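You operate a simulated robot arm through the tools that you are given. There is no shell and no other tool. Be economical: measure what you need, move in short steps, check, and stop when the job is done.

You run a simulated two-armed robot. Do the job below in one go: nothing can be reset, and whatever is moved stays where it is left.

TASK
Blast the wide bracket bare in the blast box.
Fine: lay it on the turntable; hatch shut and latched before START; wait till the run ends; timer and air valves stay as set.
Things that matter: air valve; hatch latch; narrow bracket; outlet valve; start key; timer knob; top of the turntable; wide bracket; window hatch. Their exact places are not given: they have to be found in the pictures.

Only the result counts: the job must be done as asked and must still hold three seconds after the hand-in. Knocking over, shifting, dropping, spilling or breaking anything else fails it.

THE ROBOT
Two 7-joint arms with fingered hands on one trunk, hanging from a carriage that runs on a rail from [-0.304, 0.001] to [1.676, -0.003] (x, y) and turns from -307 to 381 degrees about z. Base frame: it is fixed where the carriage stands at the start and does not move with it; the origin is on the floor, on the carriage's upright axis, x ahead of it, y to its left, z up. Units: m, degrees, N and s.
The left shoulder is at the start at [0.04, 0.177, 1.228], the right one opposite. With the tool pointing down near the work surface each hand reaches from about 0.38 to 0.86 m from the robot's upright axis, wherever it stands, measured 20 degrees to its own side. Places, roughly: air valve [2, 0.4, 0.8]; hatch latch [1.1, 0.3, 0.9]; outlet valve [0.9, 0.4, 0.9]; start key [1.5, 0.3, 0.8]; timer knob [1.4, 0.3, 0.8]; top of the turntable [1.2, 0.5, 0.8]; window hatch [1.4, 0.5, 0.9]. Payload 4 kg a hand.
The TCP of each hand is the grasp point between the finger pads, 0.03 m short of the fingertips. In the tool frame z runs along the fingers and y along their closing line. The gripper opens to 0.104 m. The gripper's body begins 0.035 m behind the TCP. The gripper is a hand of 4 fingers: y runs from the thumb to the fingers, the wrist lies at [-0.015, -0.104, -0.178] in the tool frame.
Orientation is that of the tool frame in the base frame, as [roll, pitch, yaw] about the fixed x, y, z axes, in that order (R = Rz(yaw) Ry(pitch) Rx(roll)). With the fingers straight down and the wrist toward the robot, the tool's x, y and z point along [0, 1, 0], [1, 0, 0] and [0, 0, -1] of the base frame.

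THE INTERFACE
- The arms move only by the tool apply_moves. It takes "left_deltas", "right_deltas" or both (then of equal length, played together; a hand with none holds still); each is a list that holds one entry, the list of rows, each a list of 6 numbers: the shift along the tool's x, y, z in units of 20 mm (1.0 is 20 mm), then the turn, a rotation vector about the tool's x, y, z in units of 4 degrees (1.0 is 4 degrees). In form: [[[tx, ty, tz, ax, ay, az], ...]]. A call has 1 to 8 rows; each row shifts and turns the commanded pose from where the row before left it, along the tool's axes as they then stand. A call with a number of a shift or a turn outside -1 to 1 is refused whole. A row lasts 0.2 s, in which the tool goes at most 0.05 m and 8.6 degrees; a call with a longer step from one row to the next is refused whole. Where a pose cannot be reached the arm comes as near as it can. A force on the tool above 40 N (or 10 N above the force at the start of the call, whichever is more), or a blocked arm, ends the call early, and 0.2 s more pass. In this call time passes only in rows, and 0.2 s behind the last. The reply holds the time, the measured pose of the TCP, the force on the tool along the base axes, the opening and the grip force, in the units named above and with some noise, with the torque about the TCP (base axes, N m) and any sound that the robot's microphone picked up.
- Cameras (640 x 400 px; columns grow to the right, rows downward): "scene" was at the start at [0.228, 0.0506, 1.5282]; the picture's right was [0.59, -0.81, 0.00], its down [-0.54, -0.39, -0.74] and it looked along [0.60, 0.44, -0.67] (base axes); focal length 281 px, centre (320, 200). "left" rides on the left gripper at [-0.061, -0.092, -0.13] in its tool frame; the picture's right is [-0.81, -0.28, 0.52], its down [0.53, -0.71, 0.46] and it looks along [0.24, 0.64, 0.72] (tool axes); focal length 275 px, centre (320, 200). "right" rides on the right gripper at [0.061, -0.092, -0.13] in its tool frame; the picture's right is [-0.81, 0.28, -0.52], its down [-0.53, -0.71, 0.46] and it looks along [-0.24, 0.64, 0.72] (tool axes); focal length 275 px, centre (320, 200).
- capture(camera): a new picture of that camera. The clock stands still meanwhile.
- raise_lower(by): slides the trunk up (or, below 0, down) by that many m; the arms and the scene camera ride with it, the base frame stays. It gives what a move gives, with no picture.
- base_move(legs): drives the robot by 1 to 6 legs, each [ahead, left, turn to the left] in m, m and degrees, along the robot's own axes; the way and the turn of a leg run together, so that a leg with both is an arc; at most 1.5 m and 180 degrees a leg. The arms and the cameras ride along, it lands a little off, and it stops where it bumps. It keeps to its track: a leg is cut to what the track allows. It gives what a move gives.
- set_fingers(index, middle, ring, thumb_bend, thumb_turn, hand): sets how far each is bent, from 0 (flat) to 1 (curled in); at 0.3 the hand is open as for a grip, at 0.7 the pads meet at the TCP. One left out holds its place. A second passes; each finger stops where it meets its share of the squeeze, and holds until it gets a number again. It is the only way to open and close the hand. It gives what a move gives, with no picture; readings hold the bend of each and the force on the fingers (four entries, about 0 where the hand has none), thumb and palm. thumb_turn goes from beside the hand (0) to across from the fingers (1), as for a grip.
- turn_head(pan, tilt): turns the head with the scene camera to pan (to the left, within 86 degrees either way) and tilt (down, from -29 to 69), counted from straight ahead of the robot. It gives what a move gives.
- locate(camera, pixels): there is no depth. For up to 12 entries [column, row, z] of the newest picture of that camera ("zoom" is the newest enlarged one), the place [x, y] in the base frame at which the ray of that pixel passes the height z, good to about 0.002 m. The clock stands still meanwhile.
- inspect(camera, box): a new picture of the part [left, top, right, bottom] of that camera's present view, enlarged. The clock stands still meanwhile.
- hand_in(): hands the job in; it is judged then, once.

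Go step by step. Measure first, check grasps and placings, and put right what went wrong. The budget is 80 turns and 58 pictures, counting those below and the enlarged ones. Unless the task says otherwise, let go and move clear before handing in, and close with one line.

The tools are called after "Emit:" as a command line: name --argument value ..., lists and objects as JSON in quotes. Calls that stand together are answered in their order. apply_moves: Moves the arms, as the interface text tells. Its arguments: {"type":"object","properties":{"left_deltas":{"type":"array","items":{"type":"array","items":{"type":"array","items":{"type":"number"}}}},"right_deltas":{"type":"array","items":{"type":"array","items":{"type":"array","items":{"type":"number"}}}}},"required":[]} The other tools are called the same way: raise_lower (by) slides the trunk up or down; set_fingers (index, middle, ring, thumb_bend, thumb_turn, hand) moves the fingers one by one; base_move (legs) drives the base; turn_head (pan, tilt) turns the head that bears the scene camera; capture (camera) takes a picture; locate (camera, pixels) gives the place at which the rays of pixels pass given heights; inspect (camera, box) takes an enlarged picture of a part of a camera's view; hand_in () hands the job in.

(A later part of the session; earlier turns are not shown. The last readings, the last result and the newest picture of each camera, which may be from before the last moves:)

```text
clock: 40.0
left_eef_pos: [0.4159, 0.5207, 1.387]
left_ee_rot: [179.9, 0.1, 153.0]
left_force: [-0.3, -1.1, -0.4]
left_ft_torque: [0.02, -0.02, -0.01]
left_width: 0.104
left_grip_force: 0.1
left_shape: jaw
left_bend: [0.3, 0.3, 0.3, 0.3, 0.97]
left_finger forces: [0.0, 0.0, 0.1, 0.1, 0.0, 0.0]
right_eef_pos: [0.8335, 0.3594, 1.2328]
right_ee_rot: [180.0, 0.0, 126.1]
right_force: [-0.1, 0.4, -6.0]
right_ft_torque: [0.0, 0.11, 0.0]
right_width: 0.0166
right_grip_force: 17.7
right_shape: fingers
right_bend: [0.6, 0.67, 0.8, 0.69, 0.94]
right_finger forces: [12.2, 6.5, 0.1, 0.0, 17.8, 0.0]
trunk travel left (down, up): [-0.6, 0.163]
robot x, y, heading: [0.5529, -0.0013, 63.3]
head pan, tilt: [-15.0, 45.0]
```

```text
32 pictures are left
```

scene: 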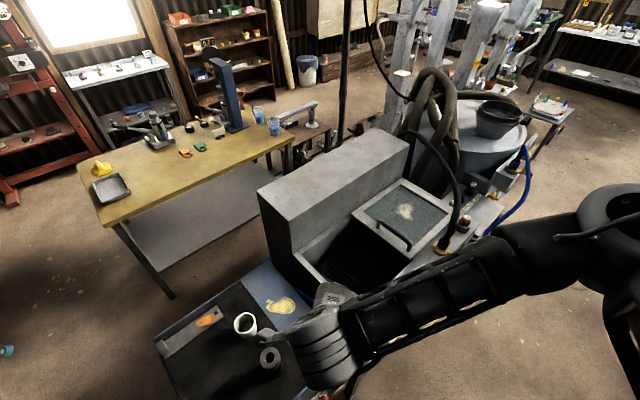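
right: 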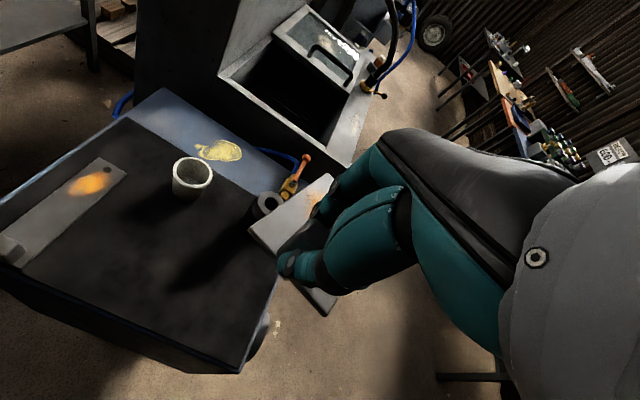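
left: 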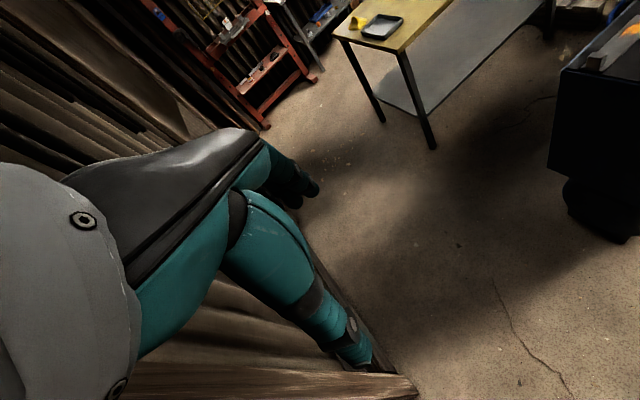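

Good view of the opening at (360,255). I'll zoom it, and take the right camera view, to fix turntable position and height.

Emit:
inspect --camera "scene" --box '[280, 180, 440, 310]'

Emit:
capture --camera "right"

```text
3.08 times, centred on (360, 245) of scene
```

zoom: 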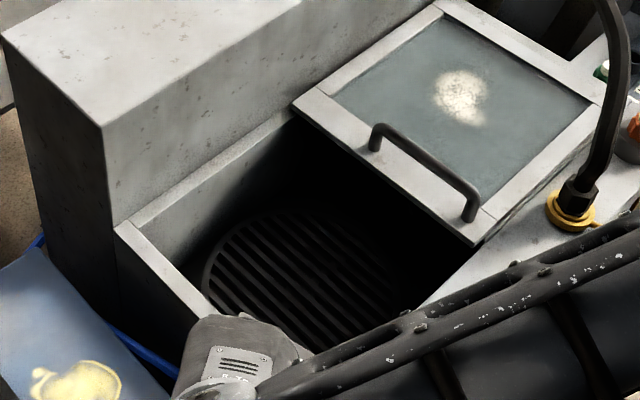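

```text
30 pictures are left
```

right: 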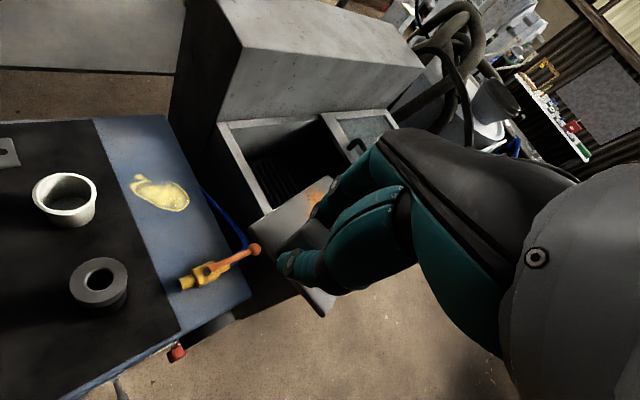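

Locating the turntable ellipse and hatch/rim points.

Emit:
locate --camera "zoom" --pixels '[[203, 285, 0.8], [270, 210, 0.8], [300, 280, 0.8], [300, 280, 0.75], [398, 280, 0.8], [320, 352, 0.8], [115, 225, 0.94], [290, 103, 0.96], [472, 245, 0.96], [372, 128, 0.99], [476, 190, 0.99], [298, 112, 0.94]]'

Emit:
locate --camera "right" --pixels '[[218, 123, 0.94], [320, 115, 0.94], [250, 215, 0.94], [250, 220, 1.21], [318, 178, 1.21], [325, 315, 1.21], [318, 198, 1.21]]'

```text
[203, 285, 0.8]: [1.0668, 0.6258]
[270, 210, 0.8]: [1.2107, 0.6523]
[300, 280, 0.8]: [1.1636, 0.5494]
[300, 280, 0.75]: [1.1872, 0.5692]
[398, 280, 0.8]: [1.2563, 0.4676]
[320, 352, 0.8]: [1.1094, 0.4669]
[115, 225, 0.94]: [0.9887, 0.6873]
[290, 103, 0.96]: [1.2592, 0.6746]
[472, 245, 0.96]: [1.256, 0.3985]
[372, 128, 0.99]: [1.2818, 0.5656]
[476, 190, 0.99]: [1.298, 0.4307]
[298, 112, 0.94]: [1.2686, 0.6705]
```

```text
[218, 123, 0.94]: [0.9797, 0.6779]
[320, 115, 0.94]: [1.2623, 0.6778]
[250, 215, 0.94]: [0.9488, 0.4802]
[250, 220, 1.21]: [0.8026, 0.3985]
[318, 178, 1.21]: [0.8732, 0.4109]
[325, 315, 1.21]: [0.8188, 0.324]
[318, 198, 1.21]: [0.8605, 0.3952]
```

Turntable centre ≈ (1.16, 0.545), z≈0.80; opening x 0.985–1.26, y 0.40–0.69. Moving the bracket over it at the present height.

Emit:
apply_moves --right_deltas '[[[-0.138, 0.9875, 0, 0, 0, 0], [-0.138, 0.9875, 0, 0, 0, 0], [-0.138, 0.9875, 0, 0, 0, 0], [-0.138, 0.9875, 0, 0, 0, 0], [-0.138, 0.9875, 0, 0, 0, 0], [-0.138, 0.9875, 0, 0, 0, 0], [-0.138, 0.9875, 0, 0, 0, 0], [-0.138, 0.9875, 0, 0, 0, 0]]]'

Emit:
apply_moves --right_deltas '[[[-0.138, 0.9875, 0, 0, 0, 0], [-0.138, 0.9875, 0, 0, 0, 0], [-0.138, 0.9875, 0, 0, 0, 0], [-0.138, 0.9875, 0, 0, 0, 0], [-0.138, 0.9875, 0, 0, 0, 0], [-0.138, 0.9875, 0, 0, 0, 0], [-0.138, 0.9875, 0, 0, 0, 0], [-0.138, 0.9875, 0, 0, 0, 0]]]'

Emit:
capture --camera "scene"

Emit:
capture --camera "right"

```text
clock: 41.8
left_eef_pos: [0.4166, 0.5217, 1.386]
left_ee_rot: [179.9, 0.0, 152.9]
left_force: [-0.7, 0.2, -0.1]
left_ft_torque: [0.02, 0.01, -0.02]
left_width: 0.1041
left_grip_force: 0.1
left_shape: jaw
left_bend: [0.3, 0.3, 0.3, 0.3, 0.97]
left_finger forces: [0.0, 0.0, 0.0, 0.0, 0.0, 0.0]
right_eef_pos: [0.976, 0.4358, 1.2327]
right_ee_rot: [180.0, 0.0, 126.3]
right_force: [0.1, 0.7, -4.9]
right_ft_torque: [-0.04, 0.13, 0.0]
right_width: 0.0167
right_grip_force: 18.1
right_shape: fingers
right_bend: [0.6, 0.67, 0.8, 0.69, 0.93]
right_finger forces: [12.1, 6.5, 0.0, 0.0, 17.8, 0.0]
trunk travel left (down, up): [-0.6, 0.163]
robot x, y, heading: [0.5541, -0.0026, 63.3]
head pan, tilt: [-15.0, 45.0]
```

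```text
clock: 43.6
left_eef_pos: [0.4154, 0.5206, 1.3868]
left_ee_rot: [179.8, 0.1, 153.0]
left_force: [0.1, 0.0, 0.0]
left_ft_torque: [0.01, 0.01, 0.02]
left_width: 0.1037
left_grip_force: 0.1
left_shape: jaw
left_bend: [0.3, 0.3, 0.3, 0.3, 0.97]
left_finger forces: [0.1, 0.0, 0.0, 0.0, 0.0, 0.0]
right_eef_pos: [1.115, 0.5116, 1.2341]
right_ee_rot: [180.0, 0.0, 126.1]
right_force: [0.7, -0.6, -6.1]
right_ft_torque: [-0.04, 0.14, -0.01]
right_width: 0.0165
right_grip_force: 18.2
right_shape: fingers
right_bend: [0.6, 0.67, 0.8, 0.69, 0.93]
right_finger forces: [12.1, 6.7, 0.0, 0.0, 17.8, 0.1]
trunk travel left (down, up): [-0.6, 0.163]
robot x, y, heading: [0.5544, -0.0007, 63.4]
head pan, tilt: [-15.0, 45.0]
```

```text
29 pictures are left
```

scene: 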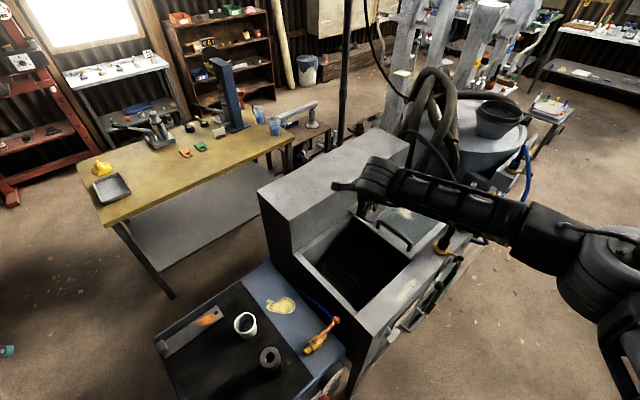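

```text
28 pictures are left
```

right: 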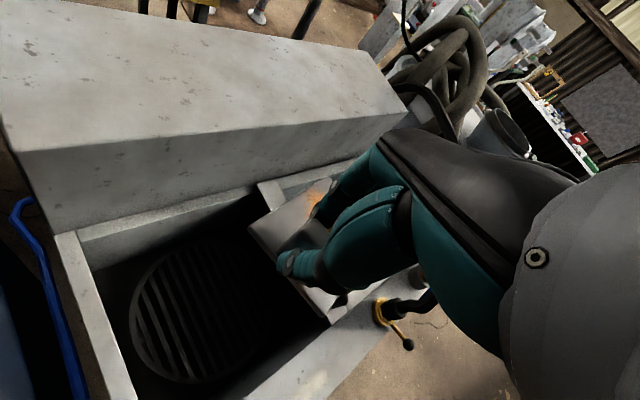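

The bracket projects right above the turntable centre (right view (211,302)). Checking the elbow/forearm positions before lowering.

Emit:
locate --camera "scene" --pixels '[[600, 265, 1.3], [600, 265, 1.45], [600, 265, 1.6], [530, 235, 1.3], [530, 235, 1.45], [380, 178, 1.4], [445, 250, 0.95], [450, 215, 1.1]]'

Emit:
locate --camera "right" --pixels '[[380, 310, 0.95], [408, 343, 0.95], [375, 285, 0.95], [130, 315, 0.8], [195, 240, 0.8], [195, 382, 0.8], [257, 190, 0.95], [348, 295, 0.95]]'

```text
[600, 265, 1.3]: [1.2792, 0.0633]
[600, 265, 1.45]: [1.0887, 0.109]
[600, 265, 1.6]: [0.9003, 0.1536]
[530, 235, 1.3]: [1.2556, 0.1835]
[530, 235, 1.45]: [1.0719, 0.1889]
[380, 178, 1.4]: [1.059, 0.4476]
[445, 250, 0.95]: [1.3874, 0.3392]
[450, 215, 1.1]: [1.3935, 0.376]
```

```text
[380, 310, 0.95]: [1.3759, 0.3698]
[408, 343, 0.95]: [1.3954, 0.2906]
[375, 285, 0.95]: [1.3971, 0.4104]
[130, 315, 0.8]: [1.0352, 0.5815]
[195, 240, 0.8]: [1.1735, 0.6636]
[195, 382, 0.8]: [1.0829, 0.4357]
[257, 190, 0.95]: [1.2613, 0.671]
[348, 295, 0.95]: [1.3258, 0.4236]
```

The elbow stays near x≈1.1, clear of the hose. Lowering with the arm alone, so the forearm slopes up over the front rim.

Emit:
apply_moves --right_deltas '[[[0, 0, 1, 0, 0, 0], [0, 0, 1, 0, 0, 0], [0, 0, 1, 0, 0, 0], [0, 0, 1, 0, 0, 0], [0, 0, 1, 0, 0, 0], [0, 0, 1, 0, 0, 0], [0, 0, 1, 0, 0, 0], [0, 0, 1, 0, 0, 0]]]'

Emit:
capture --camera "scene"

Emit:
capture --camera "right"

```text
clock: 45.4
left_eef_pos: [0.4157, 0.52, 1.3864]
left_ee_rot: [179.9, -0.2, 153.0]
left_force: [-0.8, 0.3, -0.4]
left_ft_torque: [0.01, 0.03, -0.02]
left_width: 0.1038
left_grip_force: 0.0
left_shape: jaw
left_bend: [0.3, 0.3, 0.3, 0.3, 0.97]
left_finger forces: [0.1, 0.0, 0.0, 0.0, 0.0, 0.0]
right_eef_pos: [1.1155, 0.5106, 1.0738]
right_ee_rot: [180.0, 0.0, 126.1]
right_force: [-0.9, 0.6, -5.1]
right_ft_torque: [-0.1, 0.14, 0.0]
right_width: 0.0166
right_grip_force: 18.5
right_shape: fingers
right_bend: [0.6, 0.67, 0.8, 0.69, 0.93]
right_finger forces: [12.0, 6.8, 0.0, 0.0, 17.9, 0.0]
trunk travel left (down, up): [-0.6, 0.163]
robot x, y, heading: [0.5509, -0.0039, 63.2]
head pan, tilt: [-15.0, 45.0]
```

```text
27 pictures are left
```

scene: 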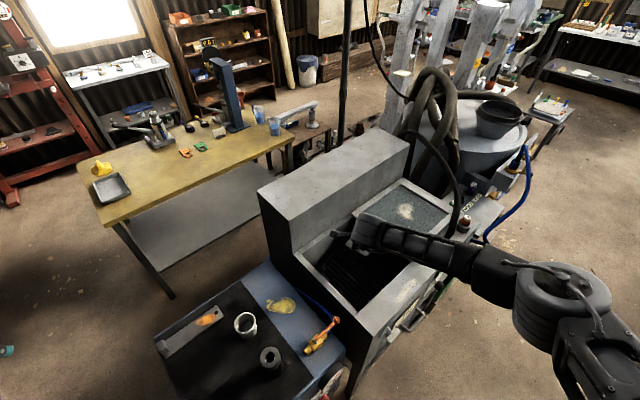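

```text
26 pictures are left
```

right: 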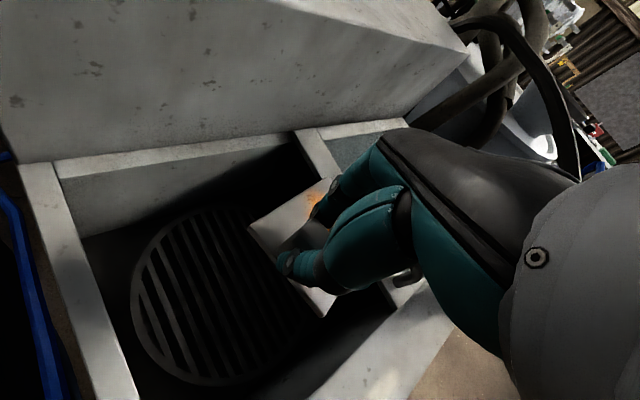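

Bracket is inside the opening's column and clear. Checking elbow and forearm height before the last descent.

Emit:
locate --camera "scene" --pixels '[[562, 300, 1.15], [562, 300, 1.25], [562, 300, 1.35], [562, 300, 1.45], [362, 232, 1.25], [470, 265, 1.15], [470, 265, 1.25]]'

Emit:
capture --camera "left"

Emit:
inspect --camera "scene" --box '[320, 190, 480, 330]'

```text
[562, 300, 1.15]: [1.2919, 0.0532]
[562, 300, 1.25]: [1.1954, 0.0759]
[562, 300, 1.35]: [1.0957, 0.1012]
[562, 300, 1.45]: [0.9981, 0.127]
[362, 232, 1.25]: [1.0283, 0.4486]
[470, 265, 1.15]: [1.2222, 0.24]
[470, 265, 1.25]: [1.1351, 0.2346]
```

```text
25 pictures are left
```

left: 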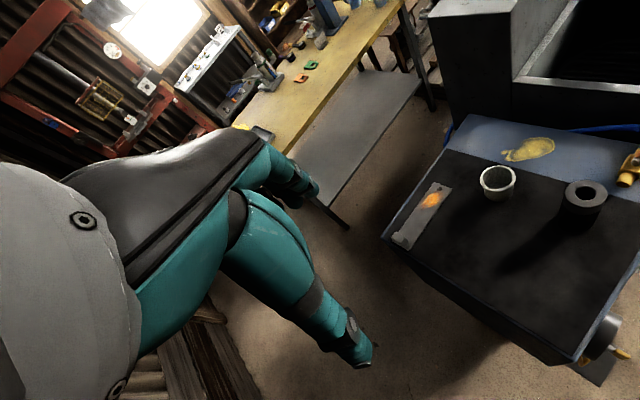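

```text
2.86 times, centred on (400, 260) of scene
```

zoom: 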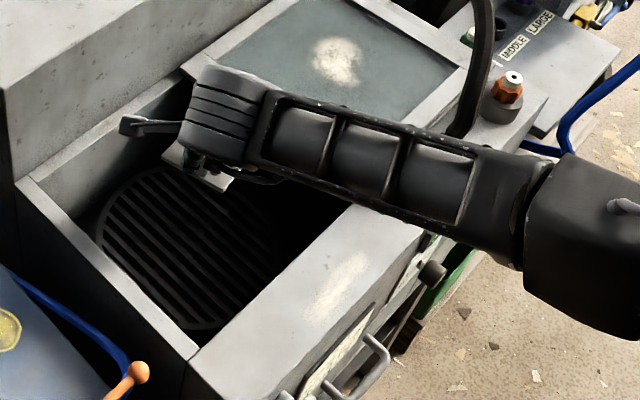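

The elbow is above the wrist (≈1.36 vs 1.25), so the forearm clears the rim. Descending further.

Emit:
apply_moves --right_deltas '[[[0, 0, 1, 0, 0, 0], [0, 0, 1, 0, 0, 0], [0, 0, 1, 0, 0, 0], [0, 0, 1, 0, 0, 0], [0, 0, 1, 0, 0, 0], [0, 0, 1, 0, 0, 0], [0, 0, 1, 0, 0, 0], [0, 0, 1, 0, 0, 0]]]'

Emit:
capture --camera "right"

Emit:
inspect --camera "scene" --box '[300, 210, 480, 330]'

```text
clock: 47.2
left_eef_pos: [0.4163, 0.5213, 1.3866]
left_ee_rot: [179.9, -0.1, 152.9]
left_force: [-0.2, -0.4, 0.1]
left_ft_torque: [-0.02, 0.02, 0.0]
left_width: 0.1039
left_grip_force: 0.0
left_shape: jaw
left_bend: [0.3, 0.3, 0.3, 0.3, 0.97]
left_finger forces: [0.0, 0.0, 0.0, 0.0, 0.0, 0.0]
right_eef_pos: [1.1154, 0.502, 0.9229]
right_ee_rot: [180.0, -0.1, 126.1]
right_force: [0.0, 1.0, -5.0]
right_ft_torque: [-0.07, 0.17, 0.0]
right_width: 0.0168
right_grip_force: 18.7
right_shape: fingers
right_bend: [0.6, 0.67, 0.8, 0.69, 0.93]
right_finger forces: [11.9, 6.9, 0.0, 0.0, 17.9, 0.0]
right hand out of reach, approached as far as the arm can: row 8
trunk travel left (down, up): [-0.6, 0.163]
robot x, y, heading: [0.5516, -0.0002, 63.4]
head pan, tilt: [-15.0, 45.0]
```

```text
23 pictures are left
```

right: 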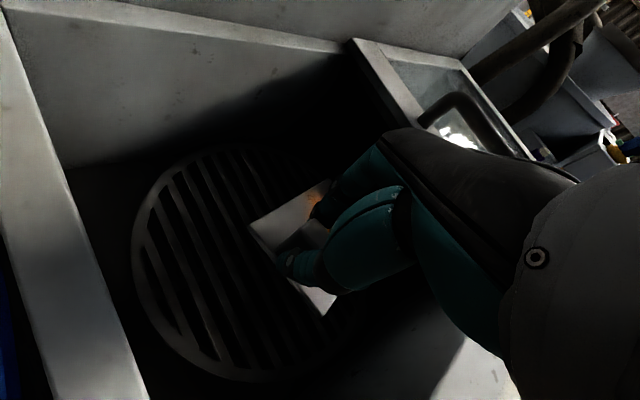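

```text
3.33 times, centred on (390, 270) of scene
```

zoom: 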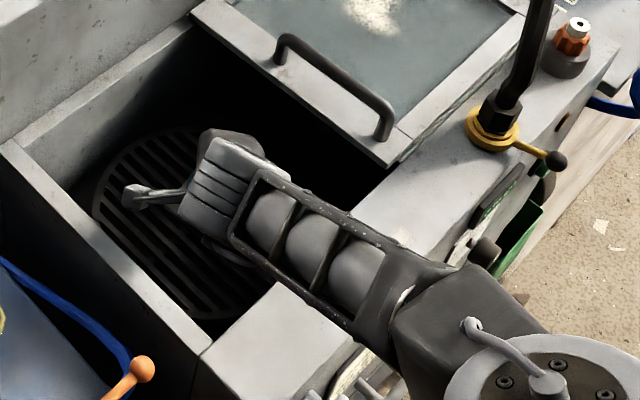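

The arm hit its reach limit at z 0.923. I'll lower the trunk 0.06 m and then finish with the arm under force control.

Emit:
raise_lower --by -0.06

Emit:
inspect --camera "right" --box '[120, 120, 420, 390]'

```text
clock: 48.2
left_eef_pos: [0.416, 0.5207, 1.3255]
left_ee_rot: [179.9, 0.0, 152.8]
left_force: [0.2, 0.4, -0.3]
left_ft_torque: [-0.02, -0.03, 0.0]
left_width: 0.104
left_grip_force: 0.1
left_shape: jaw
left_bend: [0.3, 0.3, 0.3, 0.3, 0.97]
left_finger forces: [0.1, 0.0, 0.0, 0.0, 0.0, 0.1]
right_eef_pos: [1.1151, 0.502, 0.8637]
right_ee_rot: [180.0, 0.0, 126.2]
right_force: [0.0, 1.5, -5.2]
right_ft_torque: [-0.03, 0.08, 0.02]
right_width: 0.0165
right_grip_force: 18.0
right_shape: fingers
right_bend: [0.6, 0.67, 0.8, 0.69, 0.93]
right_finger forces: [11.8, 6.7, 0.0, 0.0, 17.7, 0.1]
trunk travel left (down, up): [-0.54, 0.223]
robot x, y, heading: [0.5546, -0.002, 63.1]
head pan, tilt: [-15.0, 45.0]
```

```text
1.48 times, centred on (270, 255) of right
```

zoom: 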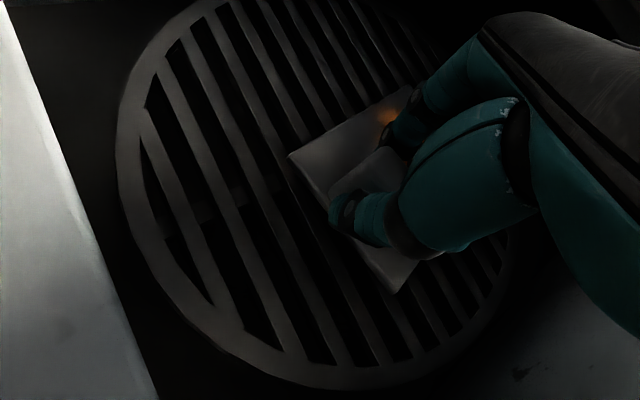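

Still hanging free (−5.2 N), centred on the grid. Going down in small steps until contact.

Emit:
raise_lower --by -0.015

Emit:
apply_moves --right_deltas '[[[0, 0, 0.2, 0, 0, 0], [0, 0, 0.2, 0, 0, 0]]]'

```text
clock: 48.9
left_eef_pos: [0.4147, 0.5219, 1.3121]
left_ee_rot: [179.9, 0.0, 152.8]
left_force: [0.0, 0.7, 0.2]
left_ft_torque: [-0.02, 0.0, 0.02]
left_width: 0.104
left_grip_force: 0.1
left_shape: jaw
left_bend: [0.3, 0.3, 0.3, 0.3, 0.97]
left_finger forces: [0.1, 0.1, 0.0, 0.0, 0.0, 0.0]
right_eef_pos: [1.1164, 0.5012, 0.8488]
right_ee_rot: [-180.0, 0.0, 126.1]
right_force: [-0.4, 0.0, -2.2]
right_ft_torque: [0.04, -0.04, 0.04]
right_width: 0.0165
right_grip_force: 17.7
right_shape: fingers
right_bend: [0.6, 0.71, 0.8, 0.68, 0.93]
right_finger forces: [11.0, 6.4, 0.0, 0.0, 17.8, 0.0]
trunk travel left (down, up): [-0.525, 0.238]
robot x, y, heading: [0.5542, -0.001, 63.4]
head pan, tilt: [-15.0, 45.0]
```

```text
clock: 49.5
left_eef_pos: [0.4162, 0.5218, 1.3117]
left_ee_rot: [179.9, -0.1, 152.9]
left_force: [-0.1, 0.2, 0.8]
left_ft_torque: [-0.02, 0.04, 0.03]
left_width: 0.1041
left_grip_force: 0.0
left_shape: jaw
left_bend: [0.3, 0.3, 0.3, 0.3, 0.97]
left_finger forces: [0.0, 0.1, 0.0, 0.0, 0.0, 0.0]
right_eef_pos: [1.1149, 0.501, 0.8441]
right_ee_rot: [-179.9, 0.1, 126.1]
right_force: [-0.9, 0.1, -1.6]
right_ft_torque: [0.04, -0.16, 0.05]
right_width: 0.0165
right_grip_force: 18.1
right_shape: fingers
right_bend: [0.61, 0.72, 0.8, 0.68, 0.93]
right_finger forces: [11.3, 6.5, 0.0, 0.0, 18.0, 0.1]
right hand out of reach, approached as far as the arm can: row 2
trunk travel left (down, up): [-0.525, 0.238]
robot x, y, heading: [0.5529, -0.003, 63.2]
head pan, tilt: [-15.0, 45.0]
```

Partly supported now (−1.6 N, far end touching). A final 5 mm down, then a look.

Emit:
raise_lower --by -0.005

Emit:
inspect --camera "right" --box '[200, 150, 400, 330]'

```text
clock: 50.0
left_eef_pos: [0.4165, 0.5223, 1.3077]
left_ee_rot: [180.0, 0.0, 152.9]
left_force: [-0.5, 0.0, -0.5]
left_ft_torque: [-0.03, -0.03, -0.01]
left_width: 0.1038
left_grip_force: 0.1
left_shape: jaw
left_bend: [0.3, 0.3, 0.3, 0.3, 0.97]
left_finger forces: [0.0, 0.1, 0.1, 0.0, 0.1, 0.0]
right_eef_pos: [1.1188, 0.5028, 0.8413]
right_ee_rot: [179.8, 0.0, 126.1]
right_force: [-4.2, -4.7, 21.1]
right_ft_torque: [0.0, 0.28, 0.07]
right_width: 0.0164
right_grip_force: 20.9
right_shape: fingers
right_bend: [0.71, 0.72, 0.8, 0.68, 0.93]
right_finger forces: [11.7, 6.4, 0.1, 0.1, 23.0, 0.0]
trunk travel left (down, up): [-0.52, 0.243]
robot x, y, heading: [0.5524, -0.0007, 63.5]
head pan, tilt: [-15.0, 45.0]
```

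```text
2.22 times, centred on (300, 240) of right
```

zoom: 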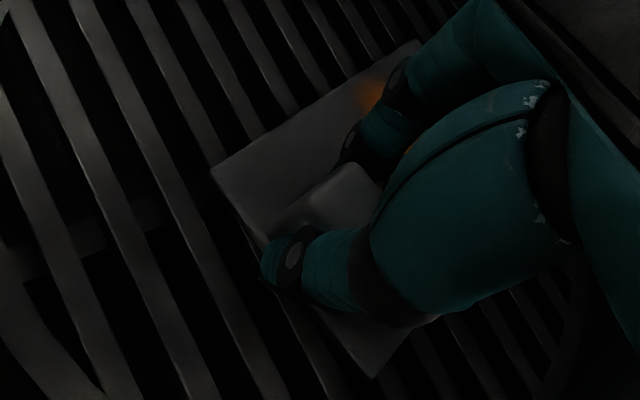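

Flat on the grid (21 N reaction). Opening the hand and rising.

Emit:
set_fingers --hand "right" --index 0.45 --middle 0.45 --ring 0.45 --thumb_bend 0.45

Emit:
raise_lower --by 0.1

Emit:
capture --camera "right"

```text
clock: 51.0
left_eef_pos: [0.4158, 0.5213, 1.3059]
left_ee_rot: [179.9, 0.1, 152.9]
left_force: [0.4, 0.7, -0.1]
left_ft_torque: [-0.01, 0.0, -0.03]
left_width: 0.1039
left_grip_force: 0.0
left_shape: jaw
left_bend: [0.3, 0.3, 0.3, 0.3, 0.97]
left_finger forces: [0.0, 0.0, 0.0, 0.0, 0.0, 0.0]
right_eef_pos: [1.1156, 0.5005, 0.8396]
right_ee_rot: [-179.9, 0.0, 126.2]
right_force: [-1.9, -1.3, 8.0]
right_ft_torque: [0.07, -0.17, 0.0]
right_width: 0.0647
right_grip_force: 4.5
right_shape: fingers
right_bend: [0.45, 0.48, 0.45, 0.45, 0.97]
right_finger forces: [0.0, 7.7, 0.1, 0.0, 0.0, 0.0]
trunk travel left (down, up): [-0.52, 0.243]
robot x, y, heading: [0.5504, -0.0011, 63.2]
head pan, tilt: [-15.0, 45.0]
```

```text
clock: 52.3
left_eef_pos: [0.4155, 0.5209, 1.4058]
left_ee_rot: [179.9, 0.0, 152.9]
left_force: [1.5, 0.2, 0.9]
left_ft_torque: [-0.03, -0.01, -0.02]
left_width: 0.1039
left_grip_force: 0.1
left_shape: jaw
left_bend: [0.3, 0.3, 0.3, 0.3, 0.97]
left_finger forces: [0.0, 0.0, 0.1, 0.0, 0.0, 0.0]
right_eef_pos: [1.1158, 0.5005, 0.9378]
right_ee_rot: [-180.0, 0.0, 126.1]
right_force: [0.0, -0.6, -0.9]
right_ft_torque: [-0.05, -0.02, 0.02]
right_width: 0.0649
right_grip_force: 0.0
right_shape: fingers
right_bend: [0.45, 0.45, 0.45, 0.45, 0.97]
right_finger forces: [0.0, 0.0, 0.1, 0.1, 0.1, 0.1]
trunk travel left (down, up): [-0.62, 0.143]
robot x, y, heading: [0.5547, -0.0029, 63.3]
head pan, tilt: [-15.0, 45.0]
```

```text
19 pictures are left
```

right: 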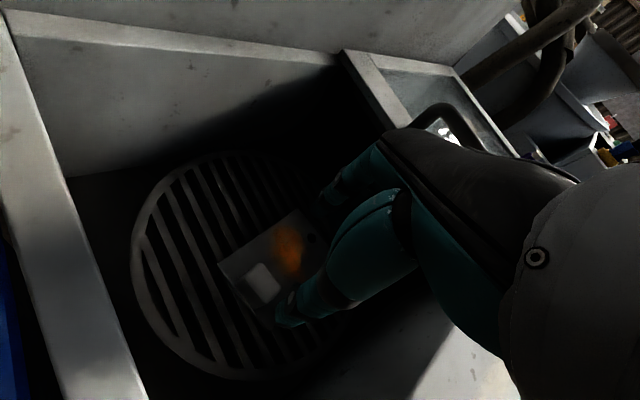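

The bracket lies flat on the grid with the rust up. Now lift out, move the base 0.15 m toward +x, and turn the hand so it can straddle the hatch handle.

Emit:
apply_moves --right_deltas '[[[0, 0, -1, 0, 0, 0], [0, 0, -1, 0, 0, 0], [0, 0, -1, 0, 0, 0], [0, 0, -1, 0, 0, 0], [0, 0, -1, 0, 0, 0], [0, 0, -1, 0, 0, 0], [0, 0, -1, 0, 0, 0], [0, 0, -1, 0, 0, 0]]]'

Emit:
apply_moves --right_deltas '[[[0, 0, -1, 0, 0, 1], [0, 0, -1, 0, 0, 1], [0, 0, -1, 0, 0, 1], [0, 0, -1, 0, 0, 1], [0, 0, -1, 0, 0, 1], [0, 0, 0, 0, 0, 1], [0, 0, 0, 0, 0, 1]]]'

Emit:
base_move --legs '[[0.067, -0.134, 0]]'

Emit:
capture --camera "right"

Emit:
capture --camera "scene"

```text
clock: 54.1
left_eef_pos: [0.4161, 0.5212, 1.4067]
left_ee_rot: [179.9, 0.0, 152.9]
left_force: [0.2, -0.2, -0.3]
left_ft_torque: [0.0, -0.02, 0.03]
left_width: 0.104
left_grip_force: 0.0
left_shape: jaw
left_bend: [0.3, 0.3, 0.3, 0.3, 0.97]
left_finger forces: [0.0, 0.0, 0.1, 0.0, 0.0, 0.0]
right_eef_pos: [1.116, 0.5009, 1.0993]
right_ee_rot: [179.9, 0.0, 126.1]
right_force: [-0.4, -0.2, -0.5]
right_ft_torque: [-0.01, 0.0, 0.01]
right_width: 0.0648
right_grip_force: 0.1
right_shape: fingers
right_bend: [0.45, 0.45, 0.45, 0.45, 0.97]
right_finger forces: [0.0, 0.1, 0.0, 0.0, 0.1, 0.0]
trunk travel left (down, up): [-0.62, 0.143]
robot x, y, heading: [0.5532, -0.0014, 63.1]
head pan, tilt: [-15.0, 45.0]
```

```text
clock: 55.7
left_eef_pos: [0.4157, 0.5219, 1.407]
left_ee_rot: [179.9, 0.1, 152.9]
left_force: [0.1, -0.1, -0.3]
left_ft_torque: [-0.01, -0.02, 0.06]
left_width: 0.1036
left_grip_force: 0.1
left_shape: jaw
left_bend: [0.3, 0.3, 0.3, 0.3, 0.97]
left_finger forces: [0.1, 0.0, 0.1, 0.0, 0.1, 0.0]
right_eef_pos: [1.1167, 0.5008, 1.1991]
right_ee_rot: [-180.0, 0.0, 98.0]
right_force: [-0.1, -0.2, 0.6]
right_ft_torque: [0.01, 0.03, 0.01]
right_width: 0.0645
right_grip_force: 0.1
right_shape: fingers
right_bend: [0.45, 0.45, 0.45, 0.45, 0.97]
right_finger forces: [0.0, 0.0, 0.1, 0.0, 0.0, 0.0]
trunk travel left (down, up): [-0.62, 0.143]
robot x, y, heading: [0.5554, -0.0045, 63.2]
head pan, tilt: [-15.0, 45.0]
```

```text
clock: 57.1
left_eef_pos: [0.5646, 0.5206, 1.406]
left_ee_rot: [179.9, 0.0, 153.0]
left_force: [0.0, 0.4, -0.1]
left_ft_torque: [-0.01, -0.04, -0.02]
left_width: 0.1037
left_grip_force: 0.0
left_shape: jaw
left_bend: [0.3, 0.3, 0.3, 0.3, 0.97]
left_finger forces: [0.0, 0.1, 0.0, 0.1, 0.0, 0.0]
right_eef_pos: [1.2647, 0.5015, 1.1989]
right_ee_rot: [-180.0, -0.1, 98.3]
right_force: [0.6, 0.1, -0.9]
right_ft_torque: [0.0, 0.02, -0.03]
right_width: 0.0647
right_grip_force: 0.1
right_shape: fingers
right_bend: [0.45, 0.45, 0.45, 0.45, 0.97]
right_finger forces: [0.1, 0.1, 0.0, 0.0, 0.0, 0.0]
trunk travel left (down, up): [-0.62, 0.143]
robot x, y, heading: [0.7045, -0.003, 63.3]
head pan, tilt: [-15.0, 45.0]
```

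```text
18 pictures are left
```

right: 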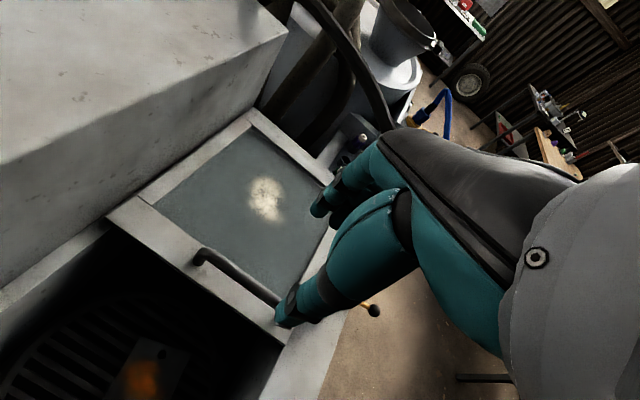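

```text
17 pictures are left
```

scene: 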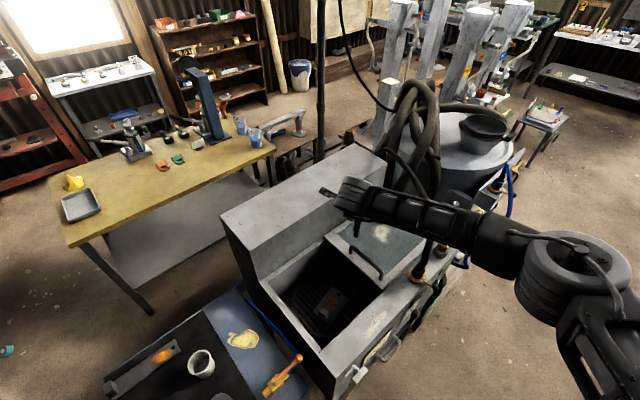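

Handle visible: right view (200,253)→(275,300), scene (353,250)→(381,275). Locating it at a few heights.

Emit:
locate --camera "right" --pixels '[[205, 250, 0.98], [205, 250, 1.0], [205, 250, 1.02], [270, 297, 0.98], [270, 297, 1.0], [270, 297, 1.02], [108, 217, 0.96], [197, 263, 0.97]]'

Emit:
locate --camera "scene" --pixels '[[353, 248, 0.98], [353, 248, 1.0], [353, 248, 1.02], [380, 269, 0.98], [380, 269, 1.0], [380, 269, 1.02], [325, 238, 0.96], [432, 245, 1.0], [422, 207, 1.2]]'

Emit:
inspect --camera "scene" --box '[300, 190, 460, 390]'

```text
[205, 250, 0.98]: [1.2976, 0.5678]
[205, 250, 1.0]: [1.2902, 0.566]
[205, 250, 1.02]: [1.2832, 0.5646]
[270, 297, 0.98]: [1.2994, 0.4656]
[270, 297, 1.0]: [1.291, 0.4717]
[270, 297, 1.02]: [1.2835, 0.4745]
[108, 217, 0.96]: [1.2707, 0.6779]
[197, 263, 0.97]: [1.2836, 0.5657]
```

```text
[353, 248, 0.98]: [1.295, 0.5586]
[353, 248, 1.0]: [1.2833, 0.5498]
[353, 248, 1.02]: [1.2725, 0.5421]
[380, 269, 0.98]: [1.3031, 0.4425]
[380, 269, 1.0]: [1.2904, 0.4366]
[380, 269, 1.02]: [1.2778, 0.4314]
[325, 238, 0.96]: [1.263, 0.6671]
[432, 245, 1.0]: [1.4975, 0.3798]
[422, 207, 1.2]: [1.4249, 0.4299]
```

```text
2.00 times, centred on (380, 290) of scene
```

zoom: 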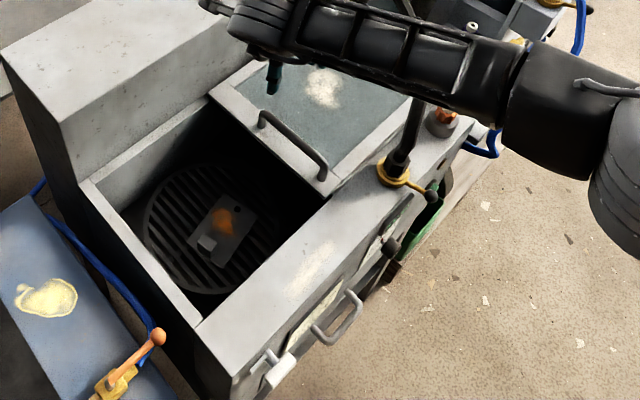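

Handle bar ≈ x 1.29, y 0.43–0.565, z≈1.0. Straddling it: shift, then descend to z≈1.05 and check.

Emit:
apply_moves --right_deltas '[[[-0.2, 0.61, 0, 0, 0, 0], [-0.2, 0.61, 0.3, 0, 0, 0], [0, 0, 1, 0, 0, 0], [0, 0, 1, 0, 0, 0], [0, 0, 1, 0, 0, 0], [0, 0, 1, 0, 0, 0], [0, 0, 1, 0, 0, 0], [0, 0, 1, 0, 0, 0]]]'

Emit:
capture --camera "right"

```text
clock: 58.9
left_eef_pos: [0.5642, 0.5195, 1.4068]
left_ee_rot: [179.9, 0.0, 153.2]
left_force: [-1.1, 0.5, -0.5]
left_ft_torque: [-0.02, -0.02, 0.01]
left_width: 0.1039
left_grip_force: 0.1
left_shape: jaw
left_bend: [0.3, 0.3, 0.3, 0.3, 0.97]
left_finger forces: [0.1, 0.1, 0.0, 0.0, 0.0, 0.0]
right_eef_pos: [1.2891, 0.4958, 1.0723]
right_ee_rot: [-180.0, 0.0, 98.3]
right_force: [-0.4, 0.3, 0.6]
right_ft_torque: [0.01, -0.01, -0.02]
right_width: 0.0648
right_grip_force: 0.0
right_shape: fingers
right_bend: [0.45, 0.45, 0.45, 0.45, 0.97]
right_finger forces: [0.0, 0.0, 0.0, 0.0, 0.0, 0.1]
trunk travel left (down, up): [-0.62, 0.143]
robot x, y, heading: [0.7001, -0.0005, 63.5]
head pan, tilt: [-15.0, 45.0]
```

```text
15 pictures are left
```

right: 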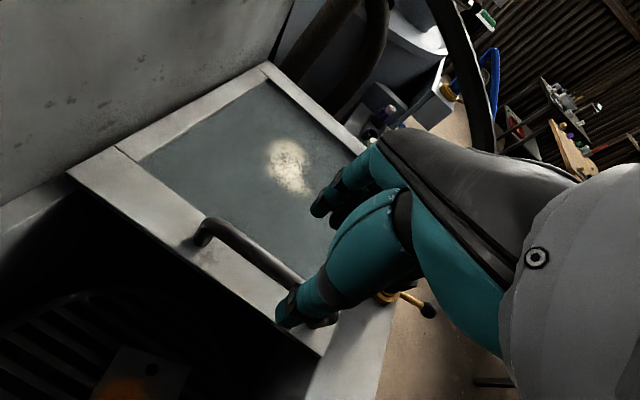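

The bar passes right under the TCP (284,275). Descending to z≈1.007.

Emit:
apply_moves --right_deltas '[[[0, 0, 1, 0, 0, 0], [0, 0, 1, 0, 0, 0], [0, 0, 0.6, 0, 0, 0], [0, 0, 0.6, 0, 0, 0]]]'

Emit:
inspect --camera "right" --box '[160, 150, 400, 380]'

```text
clock: 59.9
left_eef_pos: [0.5628, 0.5208, 1.4056]
left_ee_rot: [179.9, -0.1, 153.2]
left_force: [0.2, 0.0, 0.0]
left_ft_torque: [-0.01, 0.0, -0.01]
left_width: 0.1039
left_grip_force: 0.0
left_shape: jaw
left_bend: [0.3, 0.3, 0.3, 0.3, 0.97]
left_finger forces: [0.0, 0.0, 0.0, 0.0, 0.0, 0.0]
right_eef_pos: [1.2888, 0.4977, 1.0102]
right_ee_rot: [-180.0, -0.1, 98.2]
right_force: [0.6, 0.6, 0.7]
right_ft_torque: [0.0, -0.03, -0.01]
right_width: 0.0648
right_grip_force: 0.1
right_shape: fingers
right_bend: [0.45, 0.45, 0.45, 0.45, 0.97]
right_finger forces: [0.0, 0.0, 0.1, 0.1, 0.0, 0.1]
trunk travel left (down, up): [-0.62, 0.143]
robot x, y, heading: [0.7018, -0.0022, 63.3]
head pan, tilt: [-15.0, 45.0]
```

```text
1.74 times, centred on (280, 265) of right
```

zoom: 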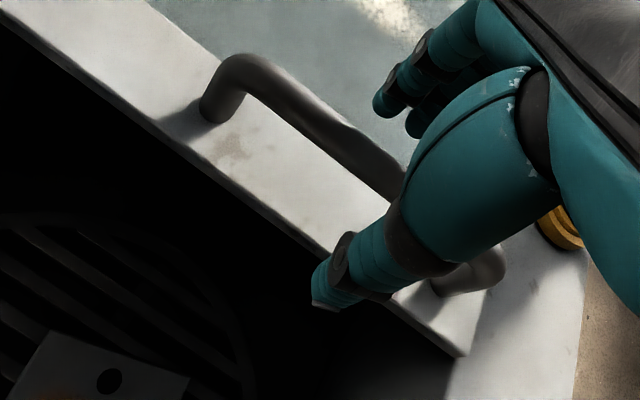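

The hand straddles the bar cleanly. Gripping it.

Emit:
set_fingers --hand "right" --index 0.75 --middle 0.75 --ring 0.75 --thumb_bend 0.75

Emit:
apply_moves --right_deltas '[[[0.015, -0.1, 0, 0, 0, 0], [0.03, -0.2, 0, 0, 0, 0], [0.06, -0.4, 0, 0, 0, 0], [0.09, -0.6, 0, 0, 0, 0], [0.09, -0.6, 0, 0, 0, 0]]]'

```text
clock: 60.9
left_eef_pos: [0.5642, 0.5198, 1.4065]
left_ee_rot: [179.9, -0.1, 153.1]
left_force: [-0.5, -0.6, 0.3]
left_ft_torque: [-0.02, 0.01, 0.01]
left_width: 0.1042
left_grip_force: 0.0
left_shape: jaw
left_bend: [0.3, 0.3, 0.3, 0.3, 0.97]
left_finger forces: [0.0, 0.0, 0.0, 0.0, 0.0, 0.1]
right_eef_pos: [1.29, 0.4977, 1.0098]
right_ee_rot: [-179.9, 0.1, 98.4]
right_force: [2.5, -0.3, 3.5]
right_ft_torque: [0.0, -0.06, -0.02]
right_width: 0.0002
right_grip_force: 0.1
right_shape: fingers
right_bend: [0.74, 0.75, 0.75, 0.73, 0.97]
right_finger forces: [0.0, 0.0, 0.0, 0.1, 0.0, 0.1]
trunk travel left (down, up): [-0.62, 0.143]
robot x, y, heading: [0.7003, -0.0012, 63.5]
head pan, tilt: [-15.0, 45.0]
```

```text
clock: 62.1
left_eef_pos: [0.5637, 0.5208, 1.4079]
left_ee_rot: [179.9, -0.1, 153.0]
left_force: [-0.6, -0.3, 0.2]
left_ft_torque: [0.0, 0.03, 0.02]
left_width: 0.1039
left_grip_force: 0.1
left_shape: jaw
left_bend: [0.3, 0.3, 0.3, 0.3, 0.97]
left_finger forces: [0.0, 0.0, 0.0, 0.0, 0.0, 0.0]
right_eef_pos: [1.2529, 0.4987, 1.0109]
right_ee_rot: [180.0, 0.1, 98.3]
right_force: [0.2, -1.3, 8.5]
right_ft_torque: [0.03, -0.03, -0.04]
right_width: 0.0001
right_grip_force: 4.6
right_shape: fingers
right_bend: [0.74, 0.75, 0.75, 0.73, 0.97]
right_finger forces: [9.2, 0.0, 0.1, 0.0, 0.0, 0.0]
trunk travel left (down, up): [-0.62, 0.143]
robot x, y, heading: [0.7001, -0.001, 63.2]
head pan, tilt: [-15.0, 45.0]
```

The fingers closed fully (width 0) — they slipped off the bar or closed above it. Looking.

Emit:
inspect --camera "right" --box '[160, 150, 400, 380]'

```text
1.74 times, centred on (280, 265) of right
```

zoom: 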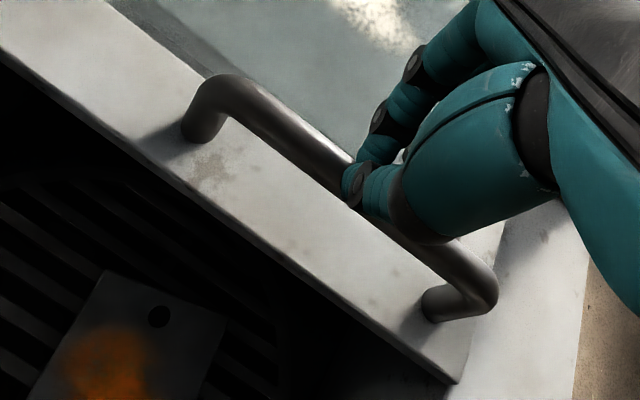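

The closed fingertips are resting on top of the bar, and friction already drew the hatch some 4 cm. I'll reopen, drop ~20 mm so the fingers straddle it, and close.

Emit:
set_fingers --hand "right" --index 0.45 --middle 0.45 --ring 0.45 --thumb_bend 0.45

Emit:
apply_moves --right_deltas '[[[0, 0, 0.4, 0, 0, 0], [0, 0, 0.4, 0, 0, 0], [0, 0, 0.3, 0, 0, 0]]]'

Emit:
set_fingers --hand "right" --index 0.75 --middle 0.75 --ring 0.75 --thumb_bend 0.75

```text
clock: 63.1
left_eef_pos: [0.5644, 0.5201, 1.4069]
left_ee_rot: [179.9, -0.1, 153.1]
left_force: [0.7, 0.4, -0.5]
left_ft_torque: [0.0, 0.02, 0.02]
left_width: 0.1042
left_grip_force: 0.1
left_shape: jaw
left_bend: [0.3, 0.3, 0.3, 0.3, 0.97]
left_finger forces: [0.0, 0.0, 0.1, 0.0, 0.0, 0.0]
right_eef_pos: [1.2508, 0.4978, 1.0086]
right_ee_rot: [179.9, 0.0, 98.3]
right_force: [0.7, -0.8, -0.6]
right_ft_torque: [0.0, 0.01, 0.0]
right_width: 0.0646
right_grip_force: 0.0
right_shape: fingers
right_bend: [0.45, 0.45, 0.45, 0.45, 0.97]
right_finger forces: [0.0, 0.0, 0.1, 0.0, 0.0, 0.0]
trunk travel left (down, up): [-0.62, 0.143]
robot x, y, heading: [0.7021, -0.0004, 63.4]
head pan, tilt: [-15.0, 45.0]
```

```text
clock: 63.9
left_eef_pos: [0.5637, 0.5208, 1.4067]
left_ee_rot: [179.9, 0.0, 153.1]
left_force: [0.1, 0.1, 0.0]
left_ft_torque: [-0.01, 0.01, 0.01]
left_width: 0.1039
left_grip_force: 0.0
left_shape: jaw
left_bend: [0.3, 0.3, 0.3, 0.3, 0.97]
left_finger forces: [0.0, 0.0, 0.1, 0.0, 0.0, 0.0]
right_eef_pos: [1.2517, 0.4972, 0.9861]
right_ee_rot: [180.0, -0.1, 98.2]
right_force: [0.1, -0.5, -0.1]
right_ft_torque: [-0.03, -0.04, 0.02]
right_width: 0.0646
right_grip_force: 0.0
right_shape: fingers
right_bend: [0.45, 0.45, 0.45, 0.45, 0.97]
right_finger forces: [0.1, 0.0, 0.0, 0.0, 0.0, 0.1]
trunk travel left (down, up): [-0.62, 0.143]
robot x, y, heading: [0.7005, -0.0045, 63.2]
head pan, tilt: [-15.0, 45.0]
```

```text
clock: 64.9
left_eef_pos: [0.5635, 0.5203, 1.4068]
left_ee_rot: [179.9, -0.1, 153.1]
left_force: [0.1, -0.4, 0.2]
left_ft_torque: [-0.01, 0.04, 0.0]
left_width: 0.1039
left_grip_force: 0.1
left_shape: jaw
left_bend: [0.3, 0.3, 0.3, 0.3, 0.97]
left_finger forces: [0.1, 0.0, 0.0, 0.0, 0.0, 0.0]
right_eef_pos: [1.2471, 0.4977, 0.9844]
right_ee_rot: [-179.8, -0.1, 98.3]
right_force: [2.0, 5.3, -22.8]
right_ft_torque: [0.28, 0.02, 0.19]
right_width: 0.0018
right_grip_force: 16.0
right_shape: fingers
right_bend: [0.73, 0.73, 0.73, 0.69, 0.97]
right_finger forces: [9.3, 7.4, 6.9, 0.0, 8.8, 0.0]
trunk travel left (down, up): [-0.62, 0.143]
robot x, y, heading: [0.701, -0.0027, 63.3]
head pan, tilt: [-15.0, 45.0]
```

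The fingers are hooked round the bar but pulling up with 23 N. I'll loosen slightly so it's a cage, then drag −x.

Emit:
set_fingers --hand "right" --index 0.65 --middle 0.65 --ring 0.65 --thumb_bend 0.62

Emit:
apply_moves --right_deltas '[[[0.04, -0.3, 0, 0, 0, 0], [0.07, -0.5, 0, 0, 0, 0], [0.07, -0.5, 0, 0, 0, 0], [0.07, -0.5, 0, 0, 0, 0], [0.07, -0.5, 0, 0, 0, 0], [0.07, -0.5, 0, 0, 0, 0], [0.07, -0.5, 0, 0, 0, 0], [0.07, -0.5, 0, 0, 0, 0]]]'

Emit:
inspect --camera "right" --box '[100, 120, 420, 380]'

```text
clock: 65.9
left_eef_pos: [0.5631, 0.5207, 1.4066]
left_ee_rot: [179.9, -0.1, 153.1]
left_force: [-1.0, 0.2, -0.3]
left_ft_torque: [0.02, 0.02, -0.03]
left_width: 0.1038
left_grip_force: 0.1
left_shape: jaw
left_bend: [0.3, 0.3, 0.3, 0.3, 0.97]
left_finger forces: [0.0, 0.1, 0.0, 0.0, 0.1, 0.0]
right_eef_pos: [1.2506, 0.4992, 0.9864]
right_ee_rot: [-180.0, 0.0, 98.2]
right_force: [0.4, 0.8, -0.1]
right_ft_torque: [0.02, -0.01, 0.0]
right_width: 0.0174
right_grip_force: 0.0
right_shape: fingers
right_bend: [0.65, 0.65, 0.65, 0.62, 0.97]
right_finger forces: [0.1, 0.0, 0.0, 0.0, 0.0, 0.0]
trunk travel left (down, up): [-0.62, 0.143]
robot x, y, heading: [0.7013, -0.0002, 63.4]
head pan, tilt: [-15.0, 45.0]
```

```text
clock: 67.7
left_eef_pos: [0.5634, 0.5202, 1.4071]
left_ee_rot: [179.9, 0.0, 153.2]
left_force: [0.5, 0.4, 0.2]
left_ft_torque: [0.0, 0.0, 0.04]
left_width: 0.1041
left_grip_force: 0.1
left_shape: jaw
left_bend: [0.3, 0.3, 0.3, 0.3, 0.97]
left_finger forces: [0.0, 0.1, 0.1, 0.0, 0.0, 0.0]
right_eef_pos: [1.1738, 0.4979, 0.9863]
right_ee_rot: [179.9, -0.1, 98.2]
right_force: [1.7, 1.1, -0.2]
right_ft_torque: [0.03, -0.01, -0.04]
right_width: 0.0196
right_grip_force: 0.6
right_shape: fingers
right_bend: [0.63, 0.65, 0.65, 0.62, 0.97]
right_finger forces: [1.4, 0.1, 0.0, 0.0, 0.1, 0.0]
trunk travel left (down, up): [-0.62, 0.143]
robot x, y, heading: [0.7018, 0.0008, 63.3]
head pan, tilt: [-15.0, 45.0]
```

```text
1.54 times, centred on (260, 250) of right
```

zoom: 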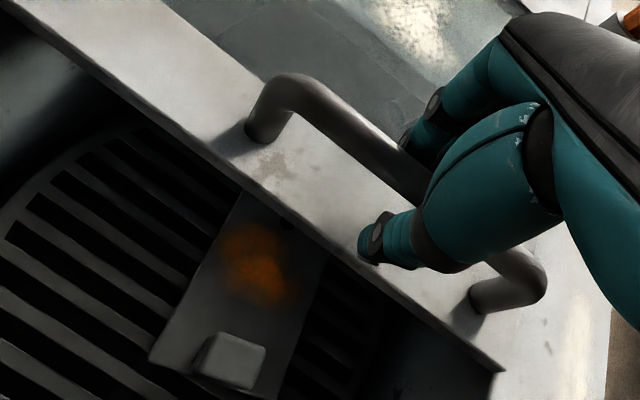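

The hatch moves with the hand (1.7 N). Continuing toward −x.

Emit:
apply_moves --right_deltas '[[[0.1, -0.7, 0, 0, 0, 0], [0.1, -0.7, 0, 0, 0, 0], [0.1, -0.7, 0, 0, 0, 0], [0.1, -0.7, 0, 0, 0, 0], [0.1, -0.7, 0, 0, 0, 0], [0.1, -0.7, 0, 0, 0, 0], [0.1, -0.7, 0, 0, 0, 0], [0.07, -0.5, 0, 0, 0, 0]]]'

Emit:
apply_moves --right_deltas '[[[0.07, -0.5, 0, 0, 0, 0], [0.07, -0.5, 0, 0, 0, 0], [0.07, -0.5, 0, 0, 0, 0], [0.07, -0.5, 0, 0, 0, 0], [0.07, -0.5, 0, 0, 0, 0], [0.07, -0.5, 0, 0, 0, 0], [0.07, -0.5, 0, 0, 0, 0], [0.07, -0.5, 0, 0, 0, 0]]]'

Emit:
capture --camera "scene"

```text
clock: 69.5
left_eef_pos: [0.565, 0.5208, 1.4073]
left_ee_rot: [179.8, -0.1, 153.1]
left_force: [-0.4, 0.3, -0.7]
left_ft_torque: [0.01, 0.01, 0.01]
left_width: 0.104
left_grip_force: 0.1
left_shape: jaw
left_bend: [0.3, 0.3, 0.3, 0.3, 0.97]
left_finger forces: [0.0, 0.1, 0.1, 0.0, 0.0, 0.0]
right_eef_pos: [1.0635, 0.4961, 0.9861]
right_ee_rot: [-180.0, 0.0, 98.3]
right_force: [1.3, 1.2, 0.1]
right_ft_torque: [-0.02, 0.0, -0.03]
right_width: 0.0212
right_grip_force: 1.0
right_shape: fingers
right_bend: [0.62, 0.65, 0.65, 0.62, 0.97]
right_finger forces: [1.9, 0.1, 0.0, 0.0, 0.0, 0.1]
trunk travel left (down, up): [-0.62, 0.143]
robot x, y, heading: [0.6984, -0.0051, 63.4]
head pan, tilt: [-15.0, 45.0]
```

```text
clock: 71.3
left_eef_pos: [0.5677, 0.522, 1.4052]
left_ee_rot: [179.8, 0.2, 152.9]
left_force: [0.0, -0.1, -0.7]
left_ft_torque: [0.01, -0.01, 0.0]
left_width: 0.1041
left_grip_force: 0.0
left_shape: jaw
left_bend: [0.3, 0.3, 0.3, 0.3, 0.97]
left_finger forces: [0.0, 0.1, 0.0, 0.0, 0.0, 0.1]
right_eef_pos: [0.9959, 0.4953, 0.9887]
right_ee_rot: [179.2, 0.2, 97.8]
right_force: [30.0, 0.2, -2.4]
right_ft_torque: [0.03, -0.4, 0.04]
right_width: 0.0348
right_grip_force: 13.5
right_shape: fingers
right_bend: [0.51, 0.59, 0.58, 0.62, 0.97]
right_finger forces: [14.9, 5.5, 6.6, 0.1, 0.0, 0.0]
trunk travel left (down, up): [-0.62, 0.143]
robot x, y, heading: [0.7019, -0.0053, 63.4]
head pan, tilt: [-15.0, 45.0]
```

```text
11 pictures are left
```

scene: 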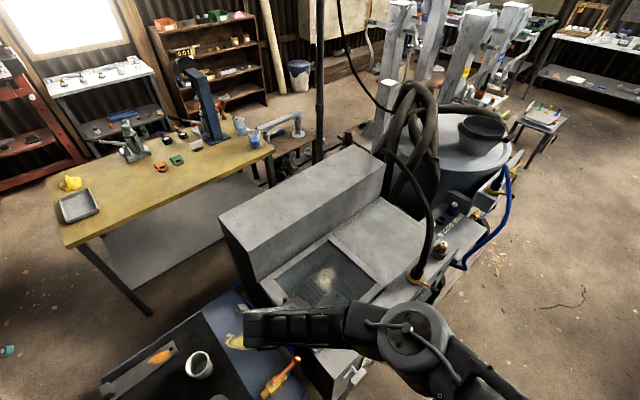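

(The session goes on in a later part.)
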